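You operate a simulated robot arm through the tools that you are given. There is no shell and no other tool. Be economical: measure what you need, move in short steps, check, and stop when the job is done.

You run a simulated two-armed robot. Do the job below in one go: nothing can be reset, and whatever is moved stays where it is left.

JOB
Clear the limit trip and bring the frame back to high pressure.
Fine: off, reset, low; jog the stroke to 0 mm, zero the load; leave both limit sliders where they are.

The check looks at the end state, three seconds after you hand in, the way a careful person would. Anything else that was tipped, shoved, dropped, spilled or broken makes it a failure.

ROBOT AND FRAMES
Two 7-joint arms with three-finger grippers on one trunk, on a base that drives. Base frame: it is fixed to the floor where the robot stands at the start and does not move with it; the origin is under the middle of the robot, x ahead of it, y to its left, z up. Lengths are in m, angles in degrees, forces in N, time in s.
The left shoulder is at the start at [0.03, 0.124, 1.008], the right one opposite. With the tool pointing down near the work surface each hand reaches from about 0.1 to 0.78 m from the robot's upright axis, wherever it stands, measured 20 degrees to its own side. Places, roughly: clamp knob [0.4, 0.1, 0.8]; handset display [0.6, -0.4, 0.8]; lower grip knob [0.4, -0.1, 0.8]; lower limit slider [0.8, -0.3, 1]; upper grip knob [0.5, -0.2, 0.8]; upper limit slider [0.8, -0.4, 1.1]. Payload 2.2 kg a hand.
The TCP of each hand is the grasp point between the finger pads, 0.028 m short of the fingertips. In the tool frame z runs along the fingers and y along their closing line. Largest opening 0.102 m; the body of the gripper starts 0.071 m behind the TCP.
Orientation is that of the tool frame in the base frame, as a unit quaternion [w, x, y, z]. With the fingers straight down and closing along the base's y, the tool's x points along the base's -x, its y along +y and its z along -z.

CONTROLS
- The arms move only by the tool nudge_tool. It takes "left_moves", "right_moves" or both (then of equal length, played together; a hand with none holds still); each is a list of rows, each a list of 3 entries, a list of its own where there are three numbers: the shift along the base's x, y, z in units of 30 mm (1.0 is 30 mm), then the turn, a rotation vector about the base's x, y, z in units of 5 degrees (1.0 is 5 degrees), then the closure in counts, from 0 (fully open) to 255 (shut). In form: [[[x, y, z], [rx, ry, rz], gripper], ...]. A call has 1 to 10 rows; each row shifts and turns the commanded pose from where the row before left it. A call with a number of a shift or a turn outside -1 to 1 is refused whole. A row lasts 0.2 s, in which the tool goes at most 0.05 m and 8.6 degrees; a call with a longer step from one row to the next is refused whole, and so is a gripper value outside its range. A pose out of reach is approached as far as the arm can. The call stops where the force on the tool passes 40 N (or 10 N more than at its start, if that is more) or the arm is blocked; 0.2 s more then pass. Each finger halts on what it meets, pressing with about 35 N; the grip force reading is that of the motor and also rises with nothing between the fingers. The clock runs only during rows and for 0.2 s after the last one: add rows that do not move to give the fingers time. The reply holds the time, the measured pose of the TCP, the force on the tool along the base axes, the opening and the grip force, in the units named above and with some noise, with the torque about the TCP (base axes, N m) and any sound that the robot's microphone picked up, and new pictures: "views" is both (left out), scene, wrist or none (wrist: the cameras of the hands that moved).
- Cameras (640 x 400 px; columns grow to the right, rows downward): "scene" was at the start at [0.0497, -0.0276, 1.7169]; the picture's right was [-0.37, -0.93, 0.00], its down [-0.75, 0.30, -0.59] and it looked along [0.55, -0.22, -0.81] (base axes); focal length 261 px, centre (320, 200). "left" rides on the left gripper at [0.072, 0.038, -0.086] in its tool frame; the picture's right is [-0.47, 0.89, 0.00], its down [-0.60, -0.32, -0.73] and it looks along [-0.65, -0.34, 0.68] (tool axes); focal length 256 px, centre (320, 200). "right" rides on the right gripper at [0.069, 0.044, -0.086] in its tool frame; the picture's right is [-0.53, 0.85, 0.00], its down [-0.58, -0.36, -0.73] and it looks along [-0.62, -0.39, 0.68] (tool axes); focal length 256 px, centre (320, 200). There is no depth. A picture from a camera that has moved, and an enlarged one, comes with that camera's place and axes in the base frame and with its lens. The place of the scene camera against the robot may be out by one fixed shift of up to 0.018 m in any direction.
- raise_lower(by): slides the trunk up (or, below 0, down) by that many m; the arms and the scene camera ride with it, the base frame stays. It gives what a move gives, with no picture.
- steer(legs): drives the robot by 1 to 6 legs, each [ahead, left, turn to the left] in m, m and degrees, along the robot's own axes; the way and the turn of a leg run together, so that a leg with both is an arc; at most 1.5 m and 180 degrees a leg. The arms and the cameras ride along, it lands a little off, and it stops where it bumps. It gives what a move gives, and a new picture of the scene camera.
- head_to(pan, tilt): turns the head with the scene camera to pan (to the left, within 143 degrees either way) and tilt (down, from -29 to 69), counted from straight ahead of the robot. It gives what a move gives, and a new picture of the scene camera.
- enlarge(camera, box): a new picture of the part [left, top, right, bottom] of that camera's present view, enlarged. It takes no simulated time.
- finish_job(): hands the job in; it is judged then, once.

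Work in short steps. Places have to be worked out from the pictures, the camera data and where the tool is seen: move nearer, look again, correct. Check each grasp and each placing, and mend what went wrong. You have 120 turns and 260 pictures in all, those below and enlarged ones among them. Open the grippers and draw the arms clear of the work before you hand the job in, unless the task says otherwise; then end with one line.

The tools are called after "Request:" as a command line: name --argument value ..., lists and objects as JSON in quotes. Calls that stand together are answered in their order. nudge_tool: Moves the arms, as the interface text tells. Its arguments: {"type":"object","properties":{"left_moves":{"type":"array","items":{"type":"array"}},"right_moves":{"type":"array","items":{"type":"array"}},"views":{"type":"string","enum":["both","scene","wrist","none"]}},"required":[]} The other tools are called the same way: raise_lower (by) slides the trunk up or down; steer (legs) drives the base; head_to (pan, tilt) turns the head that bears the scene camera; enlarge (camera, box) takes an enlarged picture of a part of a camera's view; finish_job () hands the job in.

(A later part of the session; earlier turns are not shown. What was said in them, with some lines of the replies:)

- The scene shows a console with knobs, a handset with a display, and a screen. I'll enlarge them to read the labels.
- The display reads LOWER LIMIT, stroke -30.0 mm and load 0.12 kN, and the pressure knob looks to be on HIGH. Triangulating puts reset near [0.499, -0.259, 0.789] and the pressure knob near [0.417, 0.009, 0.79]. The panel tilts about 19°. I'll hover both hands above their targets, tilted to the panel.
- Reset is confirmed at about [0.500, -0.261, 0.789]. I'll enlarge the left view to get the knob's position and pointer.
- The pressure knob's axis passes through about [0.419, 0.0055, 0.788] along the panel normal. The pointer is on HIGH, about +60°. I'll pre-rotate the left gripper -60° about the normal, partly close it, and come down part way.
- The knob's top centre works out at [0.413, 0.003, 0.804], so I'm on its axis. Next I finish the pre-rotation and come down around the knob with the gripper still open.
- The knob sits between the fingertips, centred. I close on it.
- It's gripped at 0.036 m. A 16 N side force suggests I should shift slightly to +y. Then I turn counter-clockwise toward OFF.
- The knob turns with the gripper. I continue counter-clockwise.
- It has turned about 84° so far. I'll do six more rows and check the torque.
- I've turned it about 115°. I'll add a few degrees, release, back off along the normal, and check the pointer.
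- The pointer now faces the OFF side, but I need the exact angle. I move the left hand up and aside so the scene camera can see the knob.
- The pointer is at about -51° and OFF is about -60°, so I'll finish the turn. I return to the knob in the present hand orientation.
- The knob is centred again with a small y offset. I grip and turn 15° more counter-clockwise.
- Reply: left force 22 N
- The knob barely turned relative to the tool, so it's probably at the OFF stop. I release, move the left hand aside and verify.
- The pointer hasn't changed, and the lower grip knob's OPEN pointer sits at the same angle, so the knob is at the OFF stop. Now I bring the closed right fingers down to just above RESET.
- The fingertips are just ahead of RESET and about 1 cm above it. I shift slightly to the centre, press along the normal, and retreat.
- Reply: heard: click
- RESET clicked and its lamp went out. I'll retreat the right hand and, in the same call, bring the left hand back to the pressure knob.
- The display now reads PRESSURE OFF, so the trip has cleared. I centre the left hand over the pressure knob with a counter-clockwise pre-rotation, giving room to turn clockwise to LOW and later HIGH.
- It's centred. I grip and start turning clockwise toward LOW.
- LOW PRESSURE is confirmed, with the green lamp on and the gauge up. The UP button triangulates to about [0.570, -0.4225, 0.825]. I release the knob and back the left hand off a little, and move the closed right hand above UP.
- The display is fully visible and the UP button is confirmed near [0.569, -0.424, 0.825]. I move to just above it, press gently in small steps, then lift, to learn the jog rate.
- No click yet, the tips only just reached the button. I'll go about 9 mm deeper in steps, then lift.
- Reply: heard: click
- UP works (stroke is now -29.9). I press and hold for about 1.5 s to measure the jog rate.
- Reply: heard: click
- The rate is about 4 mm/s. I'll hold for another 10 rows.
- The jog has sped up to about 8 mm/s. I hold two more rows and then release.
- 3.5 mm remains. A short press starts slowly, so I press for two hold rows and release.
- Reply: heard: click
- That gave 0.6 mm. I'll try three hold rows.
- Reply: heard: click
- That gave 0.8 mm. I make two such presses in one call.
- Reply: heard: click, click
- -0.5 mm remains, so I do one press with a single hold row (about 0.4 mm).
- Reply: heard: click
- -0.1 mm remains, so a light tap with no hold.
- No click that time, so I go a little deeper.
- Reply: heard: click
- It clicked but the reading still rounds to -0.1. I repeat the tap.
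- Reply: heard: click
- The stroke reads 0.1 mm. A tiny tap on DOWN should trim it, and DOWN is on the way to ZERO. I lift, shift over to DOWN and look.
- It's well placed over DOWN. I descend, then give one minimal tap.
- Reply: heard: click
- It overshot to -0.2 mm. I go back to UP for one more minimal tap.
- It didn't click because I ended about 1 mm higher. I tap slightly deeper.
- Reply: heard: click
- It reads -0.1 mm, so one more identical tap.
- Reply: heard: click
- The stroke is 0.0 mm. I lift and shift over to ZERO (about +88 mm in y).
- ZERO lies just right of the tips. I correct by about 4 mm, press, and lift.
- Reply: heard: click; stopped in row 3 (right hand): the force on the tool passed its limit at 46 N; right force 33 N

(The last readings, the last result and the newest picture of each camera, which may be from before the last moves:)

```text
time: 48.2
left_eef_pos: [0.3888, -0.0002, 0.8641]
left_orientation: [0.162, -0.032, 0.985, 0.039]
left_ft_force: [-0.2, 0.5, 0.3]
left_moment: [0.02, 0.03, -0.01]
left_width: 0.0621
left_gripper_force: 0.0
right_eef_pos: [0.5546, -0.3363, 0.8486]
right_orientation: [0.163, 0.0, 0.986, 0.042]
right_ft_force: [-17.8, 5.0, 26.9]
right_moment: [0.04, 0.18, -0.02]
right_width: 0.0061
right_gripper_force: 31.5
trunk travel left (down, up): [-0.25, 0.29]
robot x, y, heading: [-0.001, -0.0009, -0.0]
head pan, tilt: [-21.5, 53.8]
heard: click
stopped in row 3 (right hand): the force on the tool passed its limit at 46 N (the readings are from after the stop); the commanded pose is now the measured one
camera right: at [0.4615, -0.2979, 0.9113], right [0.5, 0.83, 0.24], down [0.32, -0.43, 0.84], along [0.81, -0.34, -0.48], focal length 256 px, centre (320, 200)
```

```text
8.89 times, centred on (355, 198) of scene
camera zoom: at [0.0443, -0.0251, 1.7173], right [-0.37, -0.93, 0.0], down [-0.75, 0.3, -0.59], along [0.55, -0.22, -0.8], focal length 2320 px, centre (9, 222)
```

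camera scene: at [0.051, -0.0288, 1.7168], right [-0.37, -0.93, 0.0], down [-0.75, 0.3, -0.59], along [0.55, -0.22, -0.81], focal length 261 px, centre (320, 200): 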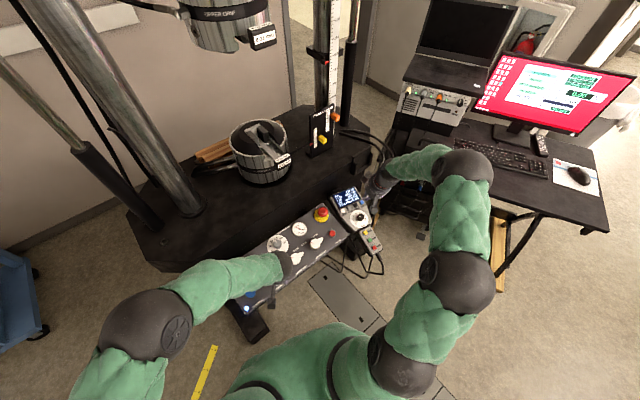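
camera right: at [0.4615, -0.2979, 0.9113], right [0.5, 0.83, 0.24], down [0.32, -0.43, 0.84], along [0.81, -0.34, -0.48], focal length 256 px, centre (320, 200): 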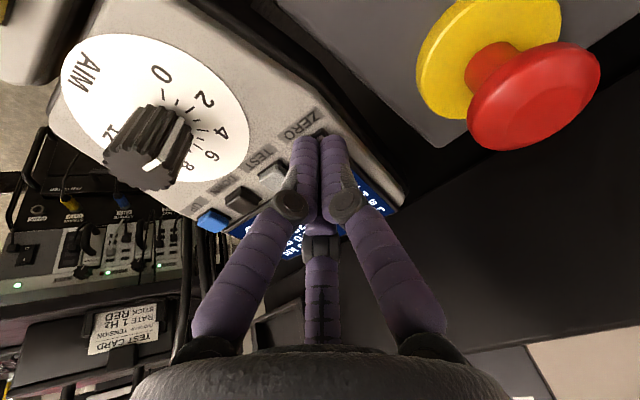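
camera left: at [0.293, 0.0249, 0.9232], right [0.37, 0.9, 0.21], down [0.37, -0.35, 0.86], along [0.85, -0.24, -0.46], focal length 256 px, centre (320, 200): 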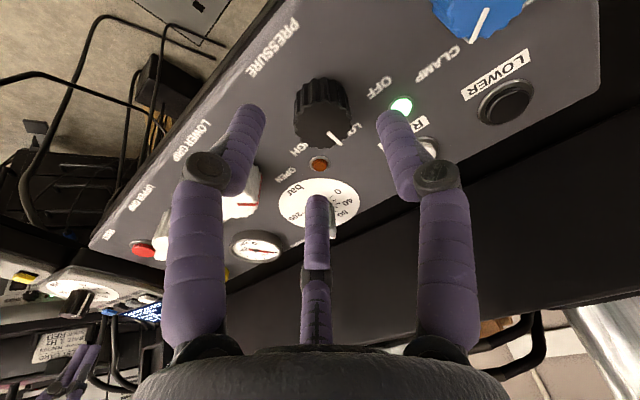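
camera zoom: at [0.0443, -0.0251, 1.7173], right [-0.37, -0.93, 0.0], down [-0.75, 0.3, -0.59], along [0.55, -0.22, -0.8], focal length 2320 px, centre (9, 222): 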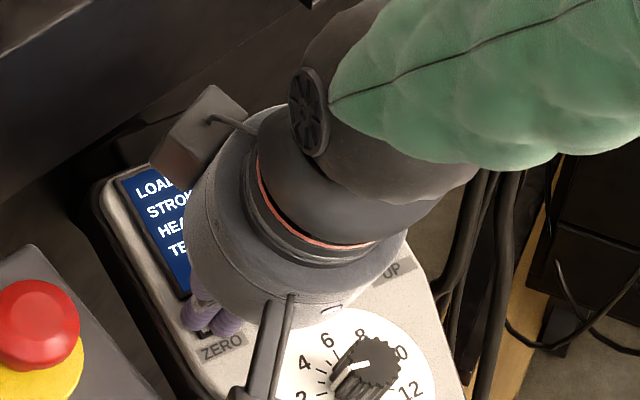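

ZERO clicked and bottomed out. I lift the right hand clear and read the display.

Request:
nudge_tool --right_moves '[[[-0.16, -0.05, 0.5], [0, 0, 0], 255], [[-0.2, -0.06, 0.75], [0, 0, 0], 255], [[-0.2, -0.06, 0.8], [0, 0, 0], 255], [[-0.5, -0.7, 0.7], [0, 0, 0], 255], [[-0.5, -0.9, 0.5], [0, 0, 0], 255], [[-0.5, -0.9, 0.3], [0, 0, 0], 255], [[-0.5, -0.9, 0.3], [0, 0, 0], 255]]' --views "scene"

Request:
enlarge --camera "scene" --box '[315, 175, 395, 260]'

```text
time: 49.8
left_eef_pos: [0.3893, -0.0009, 0.8634]
left_orientation: [0.161, -0.032, 0.986, 0.041]
left_ft_force: [1.0, -0.6, 0.1]
left_moment: [-0.02, 0.03, 0.0]
left_width: 0.0623
left_gripper_force: 0.1
right_eef_pos: [0.4785, -0.4444, 0.9625]
right_orientation: [0.162, 0.0, 0.986, 0.044]
right_ft_force: [-1.0, -0.1, -0.1]
right_moment: [-0.02, 0.04, -0.02]
right_width: 0.0021
right_gripper_force: 32.1
trunk travel left (down, up): [-0.25, 0.29]
robot x, y, heading: [-0.0024, -0.0003, 0.1]
head pan, tilt: [-21.5, 53.8]
camera scene: at [0.0487, -0.028, 1.7169], right [-0.37, -0.93, 0.0], down [-0.75, 0.3, -0.59], along [0.55, -0.22, -0.81], focal length 261 px, centre (320, 200)
```

scene: 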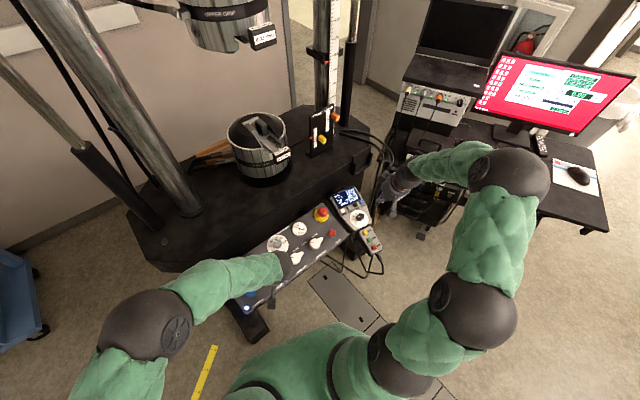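

```text
4.71 times, centred on (355, 218) of scene
camera zoom: at [0.0487, -0.028, 1.7169], right [-0.37, -0.93, 0.0], down [-0.75, 0.3, -0.59], along [0.55, -0.22, -0.81], focal length 1228 px, centre (155, 118)
```

zoom: 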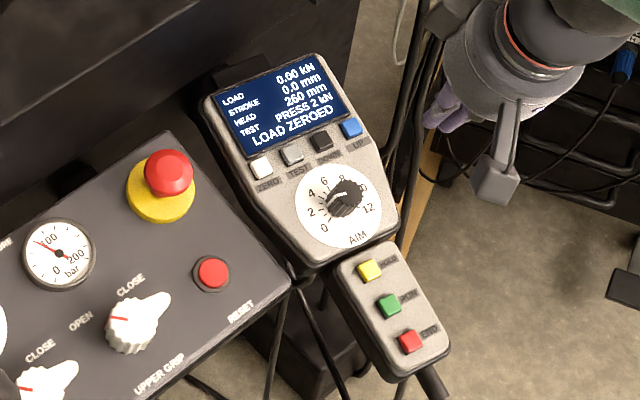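

Load is 0.00 ("LOAD ZEROED") and stroke is 0.0. Now for HIGH, I lower the left hand onto the pressure knob and grip.

Request:
nudge_tool --left_moves '[[[0.187, 0.033, -0.49], [0, 0, 0], 100], [[0.187, 0.033, -0.49], [0, 0, 0], 100], [[0.187, 0.033, -0.47], [0, 0, 0], 100], [[0, 0, 0], [0, 0, 0], 255], [[0, 0, 0], [0, 0, 0], 255], [[0, 0, 0], [0, 0, 0], 255]]' --views "wrist"

```text
time: 51.2
left_eef_pos: [0.4059, 0.0022, 0.8194]
left_orientation: [0.162, -0.034, 0.985, 0.041]
left_ft_force: [6.2, 14.2, 1.8]
left_moment: [1.04, 0.33, 0.37]
left_width: 0.0361
left_gripper_force: 44.7
right_eef_pos: [0.4797, -0.4432, 0.9623]
right_orientation: [0.162, 0.0, 0.986, 0.043]
right_ft_force: [0.4, 0.2, 0.1]
right_moment: [0.0, -0.01, 0.0]
right_width: 0.0019
right_gripper_force: 31.4
trunk travel left (down, up): [-0.25, 0.29]
robot x, y, heading: [-0.0018, -0.0009, -0.0]
head pan, tilt: [-21.5, 53.8]
camera left: at [0.3084, 0.0293, 0.8792], right [0.37, 0.91, 0.21], down [0.37, -0.35, 0.86], along [0.85, -0.24, -0.46], focal length 256 px, centre (320, 200)
```

left: 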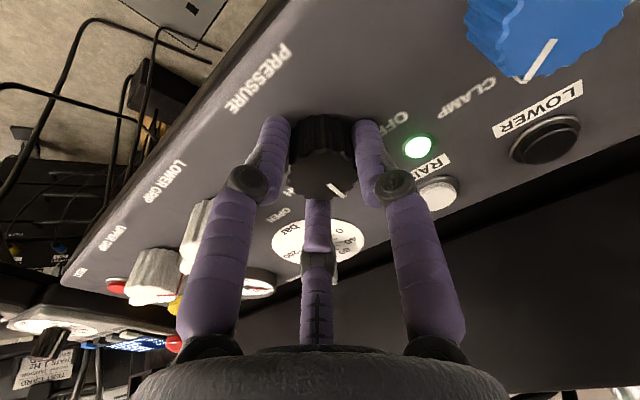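

It's gripped. I turn clockwise toward HIGH.

Request:
nudge_tool --left_moves '[[[0, 0.04, 0], [0.329, 0.095, -0.993], 255], [[0, 0, 0], [0.329, 0.095, -0.993], 255], [[0, 0, 0], [0.329, 0.095, -0.993], 255], [[0, 0, 0], [0.329, 0.095, -0.993], 255], [[0, 0, 0], [0.329, 0.095, -0.993], 255], [[0, 0, 0], [0.329, 0.095, -0.993], 255], [[0, 0, 0], [0.329, 0.095, -0.993], 255], [[0, 0, 0], [0.329, 0.095, -0.993], 255], [[0, 0, 0], [0.329, 0.095, -0.993], 255], [[0, 0, 0], [0.329, 0.095, -0.993], 255]]' --views "wrist"

Request:
enlarge --camera "scene" --box '[315, 175, 395, 260]'

```text
time: 53.4
left_eef_pos: [0.4078, 0.003, 0.818]
left_orientation: [0.126, 0.407, 0.899, 0.107]
left_ft_force: [-6.8, 5.7, -7.5]
left_moment: [-0.41, 0.75, 0.56]
left_width: 0.0357
left_gripper_force: 45.1
right_eef_pos: [0.4788, -0.4445, 0.9624]
right_orientation: [0.162, 0.001, 0.986, 0.043]
right_ft_force: [-0.4, 0.2, -0.2]
right_moment: [-0.01, 0.01, -0.01]
right_width: 0.002
right_gripper_force: 31.8
trunk travel left (down, up): [-0.25, 0.29]
robot x, y, heading: [-0.0008, 0.0031, -0.3]
head pan, tilt: [-21.5, 53.8]
camera left: at [0.3606, 0.0757, 0.9011], right [0.92, 0.22, 0.33], down [-0.07, -0.73, 0.68], along [0.39, -0.65, -0.66], focal length 256 px, centre (320, 200)
```

left: 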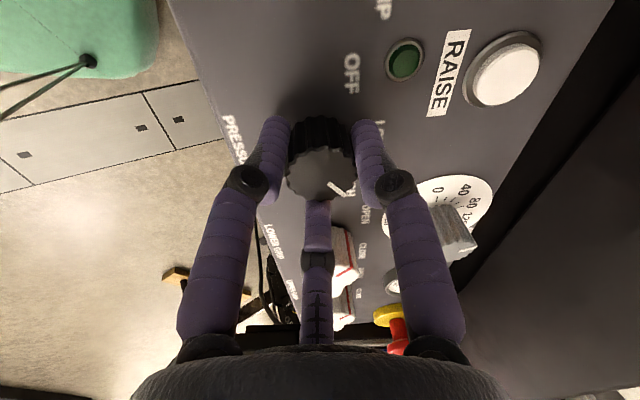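

```text
4.71 times, centred on (355, 218) of scene
camera zoom: at [0.0491, -0.0269, 1.7169], right [-0.37, -0.93, 0.0], down [-0.75, 0.3, -0.59], along [0.55, -0.22, -0.81], focal length 1228 px, centre (155, 118)
```

zoom: 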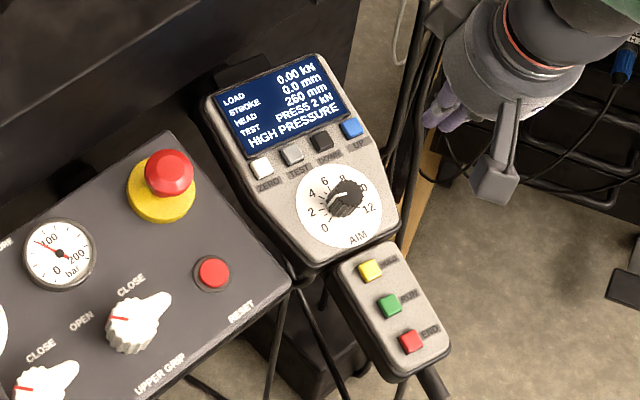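

HIGH PRESSURE is shown. I nudge a few degrees more to seat it, release, back out along the normal, and draw both arms clear with the grippers open.

Request:
nudge_tool --left_moves '[[[0, 0, 0], [0.329, 0.095, -0.993], 255], [[0, 0, 0], [0, 0, 0], 100], [[0, 0, 0], [0, 0, 0], 100], [[-0.25, -0.07, 0.75], [0, 0, 0], 100], [[-0.25, -0.07, 0.75], [0, 0, 0], 100], [[-0.25, 0.3, 0.75], [0, 0, 0], 0], [[-0.3, 0.9, 0.7], [0, 0, 0], 0], [[-0.3, 0.9, 0.7], [0, 0, 0], 0], [[-0.3, 0.9, 0.7], [0, 0, 0], 0], [[0, 0.9, 0.5], [0, 0, 0], 0]]' --right_moves '[[[0, 0, 0], [0, 0, 0], 255], [[-0.5, 0, 0.7], [0, 0, 0], 255], [[-0.5, 0, 0.7], [0, 0, 0], 255], [[-0.5, 0, 0.7], [0, 0, 0], 255], [[-0.5, 0, 0.7], [0, 0, 0], 0], [[-0.5, 0, 0.7], [0, 0, 0], 0], [[-0.3, 0, 0.5], [0, 0, 0], 0], [[0, 0, 0], [0, 0, 0], 0], [[0, 0, 0], [0, 0, 0], 0], [[0, 0, 0], [0, 0, 0], 0]]'

Request:
enlarge --camera "scene" --box '[220, 180, 400, 320]'

Request:
enlarge --camera "scene" --box '[330, 175, 380, 220]'

Request:
enlarge --camera "scene" --box '[290, 0, 370, 170]'

```text
time: 55.6
left_eef_pos: [0.3568, 0.1159, 0.9655]
left_orientation: [0.121, 0.447, 0.879, 0.113]
left_ft_force: [-0.4, -0.3, 0.0]
left_moment: [0.0, -0.01, 0.03]
left_width: 0.1017
left_gripper_force: 0.0
right_eef_pos: [0.3981, -0.4433, 1.0819]
right_orientation: [0.161, 0.001, 0.986, 0.043]
right_ft_force: [0.0, 1.0, -0.2]
right_moment: [-0.03, 0.0, 0.0]
right_width: 0.1019
right_gripper_force: 0.0
trunk travel left (down, up): [-0.25, 0.29]
robot x, y, heading: [-0.0011, 0.0003, -0.0]
head pan, tilt: [-21.5, 53.8]
camera scene: at [0.049, -0.0271, 1.7169], right [-0.37, -0.93, 0.0], down [-0.75, 0.3, -0.59], along [0.55, -0.22, -0.81], focal length 261 px, centre (320, 200)
camera right: at [0.3038, -0.4064, 1.1449], right [0.5, 0.83, 0.24], down [0.32, -0.43, 0.84], along [0.81, -0.34, -0.48], focal length 256 px, centre (320, 200)
camera left: at [0.3176, 0.1902, 1.0504], right [0.94, 0.13, 0.32], down [-0.13, -0.74, 0.66], along [0.32, -0.66, -0.68], focal length 256 px, centre (320, 200)
```

scene: 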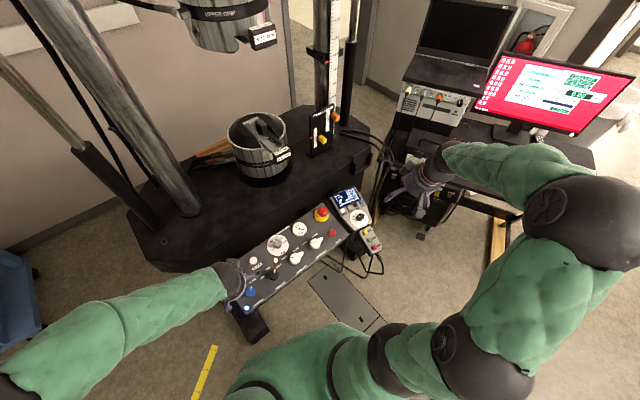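
right: 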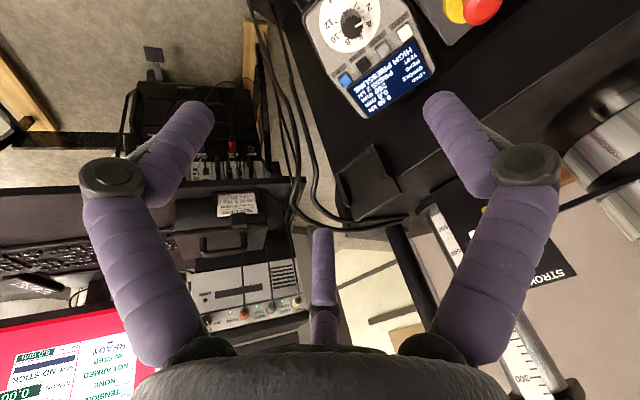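
left: 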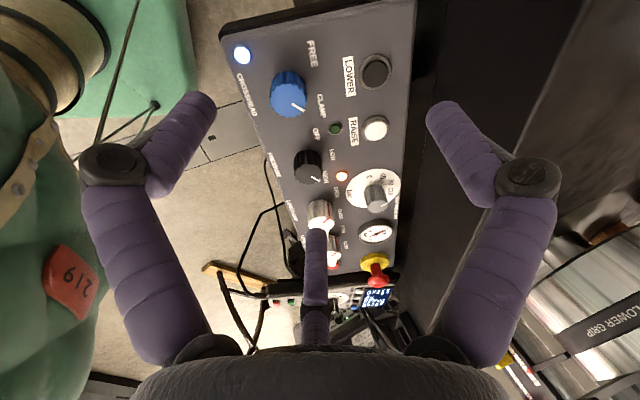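

```text
2.86 times, centred on (310, 250) of scene
camera zoom: at [0.049, -0.0271, 1.7169], right [-0.37, -0.93, 0.0], down [-0.75, 0.3, -0.59], along [0.55, -0.22, -0.81], focal length 746 px, centre (349, 57)
```

zoom: 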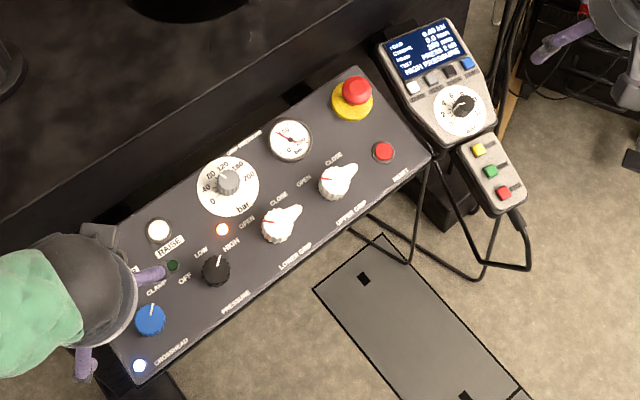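

```text
8.89 times, centred on (355, 198) of scene
camera zoom: at [0.049, -0.0271, 1.7169], right [-0.37, -0.93, 0.0], down [-0.75, 0.3, -0.59], along [0.55, -0.22, -0.81], focal length 2320 px, centre (9, 222)
```

zoom: 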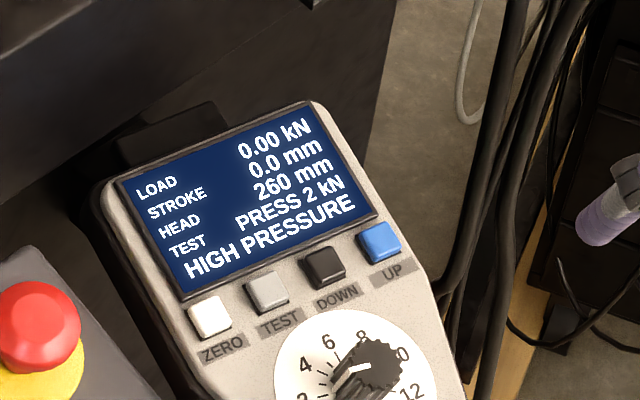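

```text
2.35 times, centred on (330, 85) of scene
camera zoom: at [0.049, -0.0271, 1.7169], right [-0.37, -0.93, 0.0], down [-0.75, 0.3, -0.59], along [0.55, -0.22, -0.81], focal length 614 px, centre (296, 471)
```

zoom: 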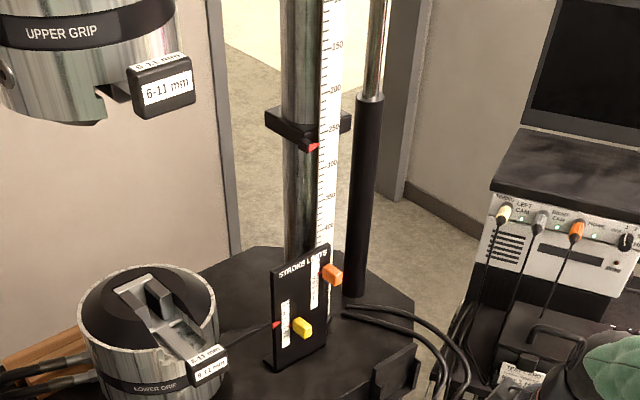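

HIGH PRESSURE is on with stroke 0.0 mm and load 0.00 kN, the orange lamp is lit and the limit sliders are untouched. I raise the left hand a bit more to be clear.

Request:
nudge_tool --left_moves '[[[-0.3, 0.3, 0.9], [0, 0, 0], 0], [[-0.3, 0.3, 0.9], [0, 0, 0], 0], [[-0.3, 0.3, 0.9], [0, 0, 0], 0], [[-0.3, 0.3, 0.9], [0, 0, 0], 0]]' --views "scene"

Request:
enlarge --camera "scene" --box '[220, 180, 400, 320]'

```text
time: 56.6
left_eef_pos: [0.3213, 0.1501, 1.0743]
left_orientation: [0.122, 0.447, 0.879, 0.112]
left_ft_force: [-0.2, 0.6, -0.4]
left_moment: [0.03, -0.04, -0.03]
left_width: 0.1019
left_gripper_force: 0.0
right_eef_pos: [0.3972, -0.4443, 1.0825]
right_orientation: [0.162, 0.0, 0.986, 0.044]
right_ft_force: [-0.7, 0.3, 0.1]
right_moment: [0.01, 0.0, -0.05]
right_width: 0.102
right_gripper_force: 0.0
trunk travel left (down, up): [-0.25, 0.29]
robot x, y, heading: [-0.0017, 0.0001, 0.3]
head pan, tilt: [-21.5, 53.8]
camera scene: at [0.0485, -0.0273, 1.7169], right [-0.37, -0.93, 0.0], down [-0.75, 0.3, -0.59], along [0.55, -0.22, -0.81], focal length 261 px, centre (320, 200)
```

scene: 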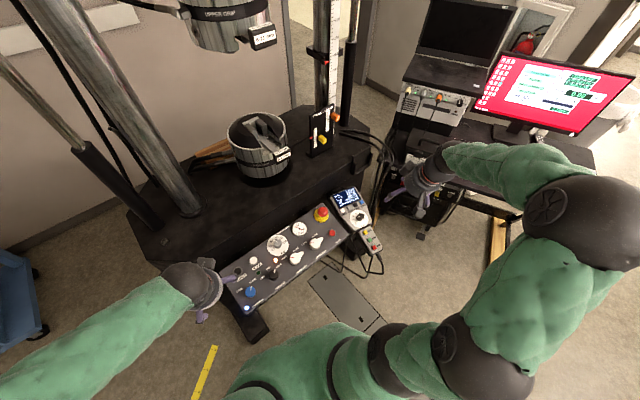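

```text
2.86 times, centred on (310, 250) of scene
camera zoom: at [0.0485, -0.0273, 1.7169], right [-0.37, -0.93, 0.0], down [-0.75, 0.3, -0.59], along [0.55, -0.22, -0.81], focal length 746 px, centre (349, 57)
```

zoom: 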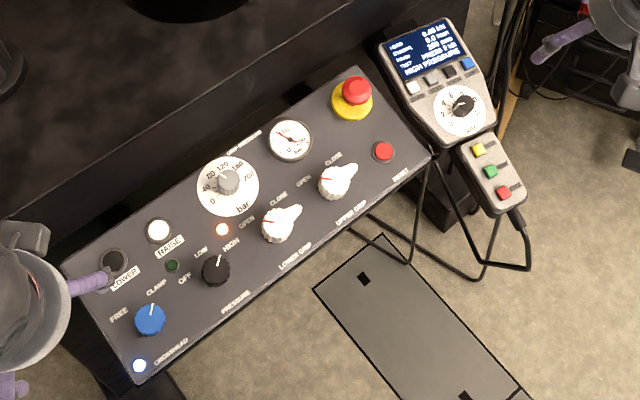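

Everything is in its final state and both arms are clear, so I hand in.

Request:
finish_job

```text
The job is handed in.
```

The limit trip is cleared and the frame is back on HIGH PRESSURE, with stroke at 0.0 mm, load zeroed to 0.00 kN, and both limit sliders left where they were.
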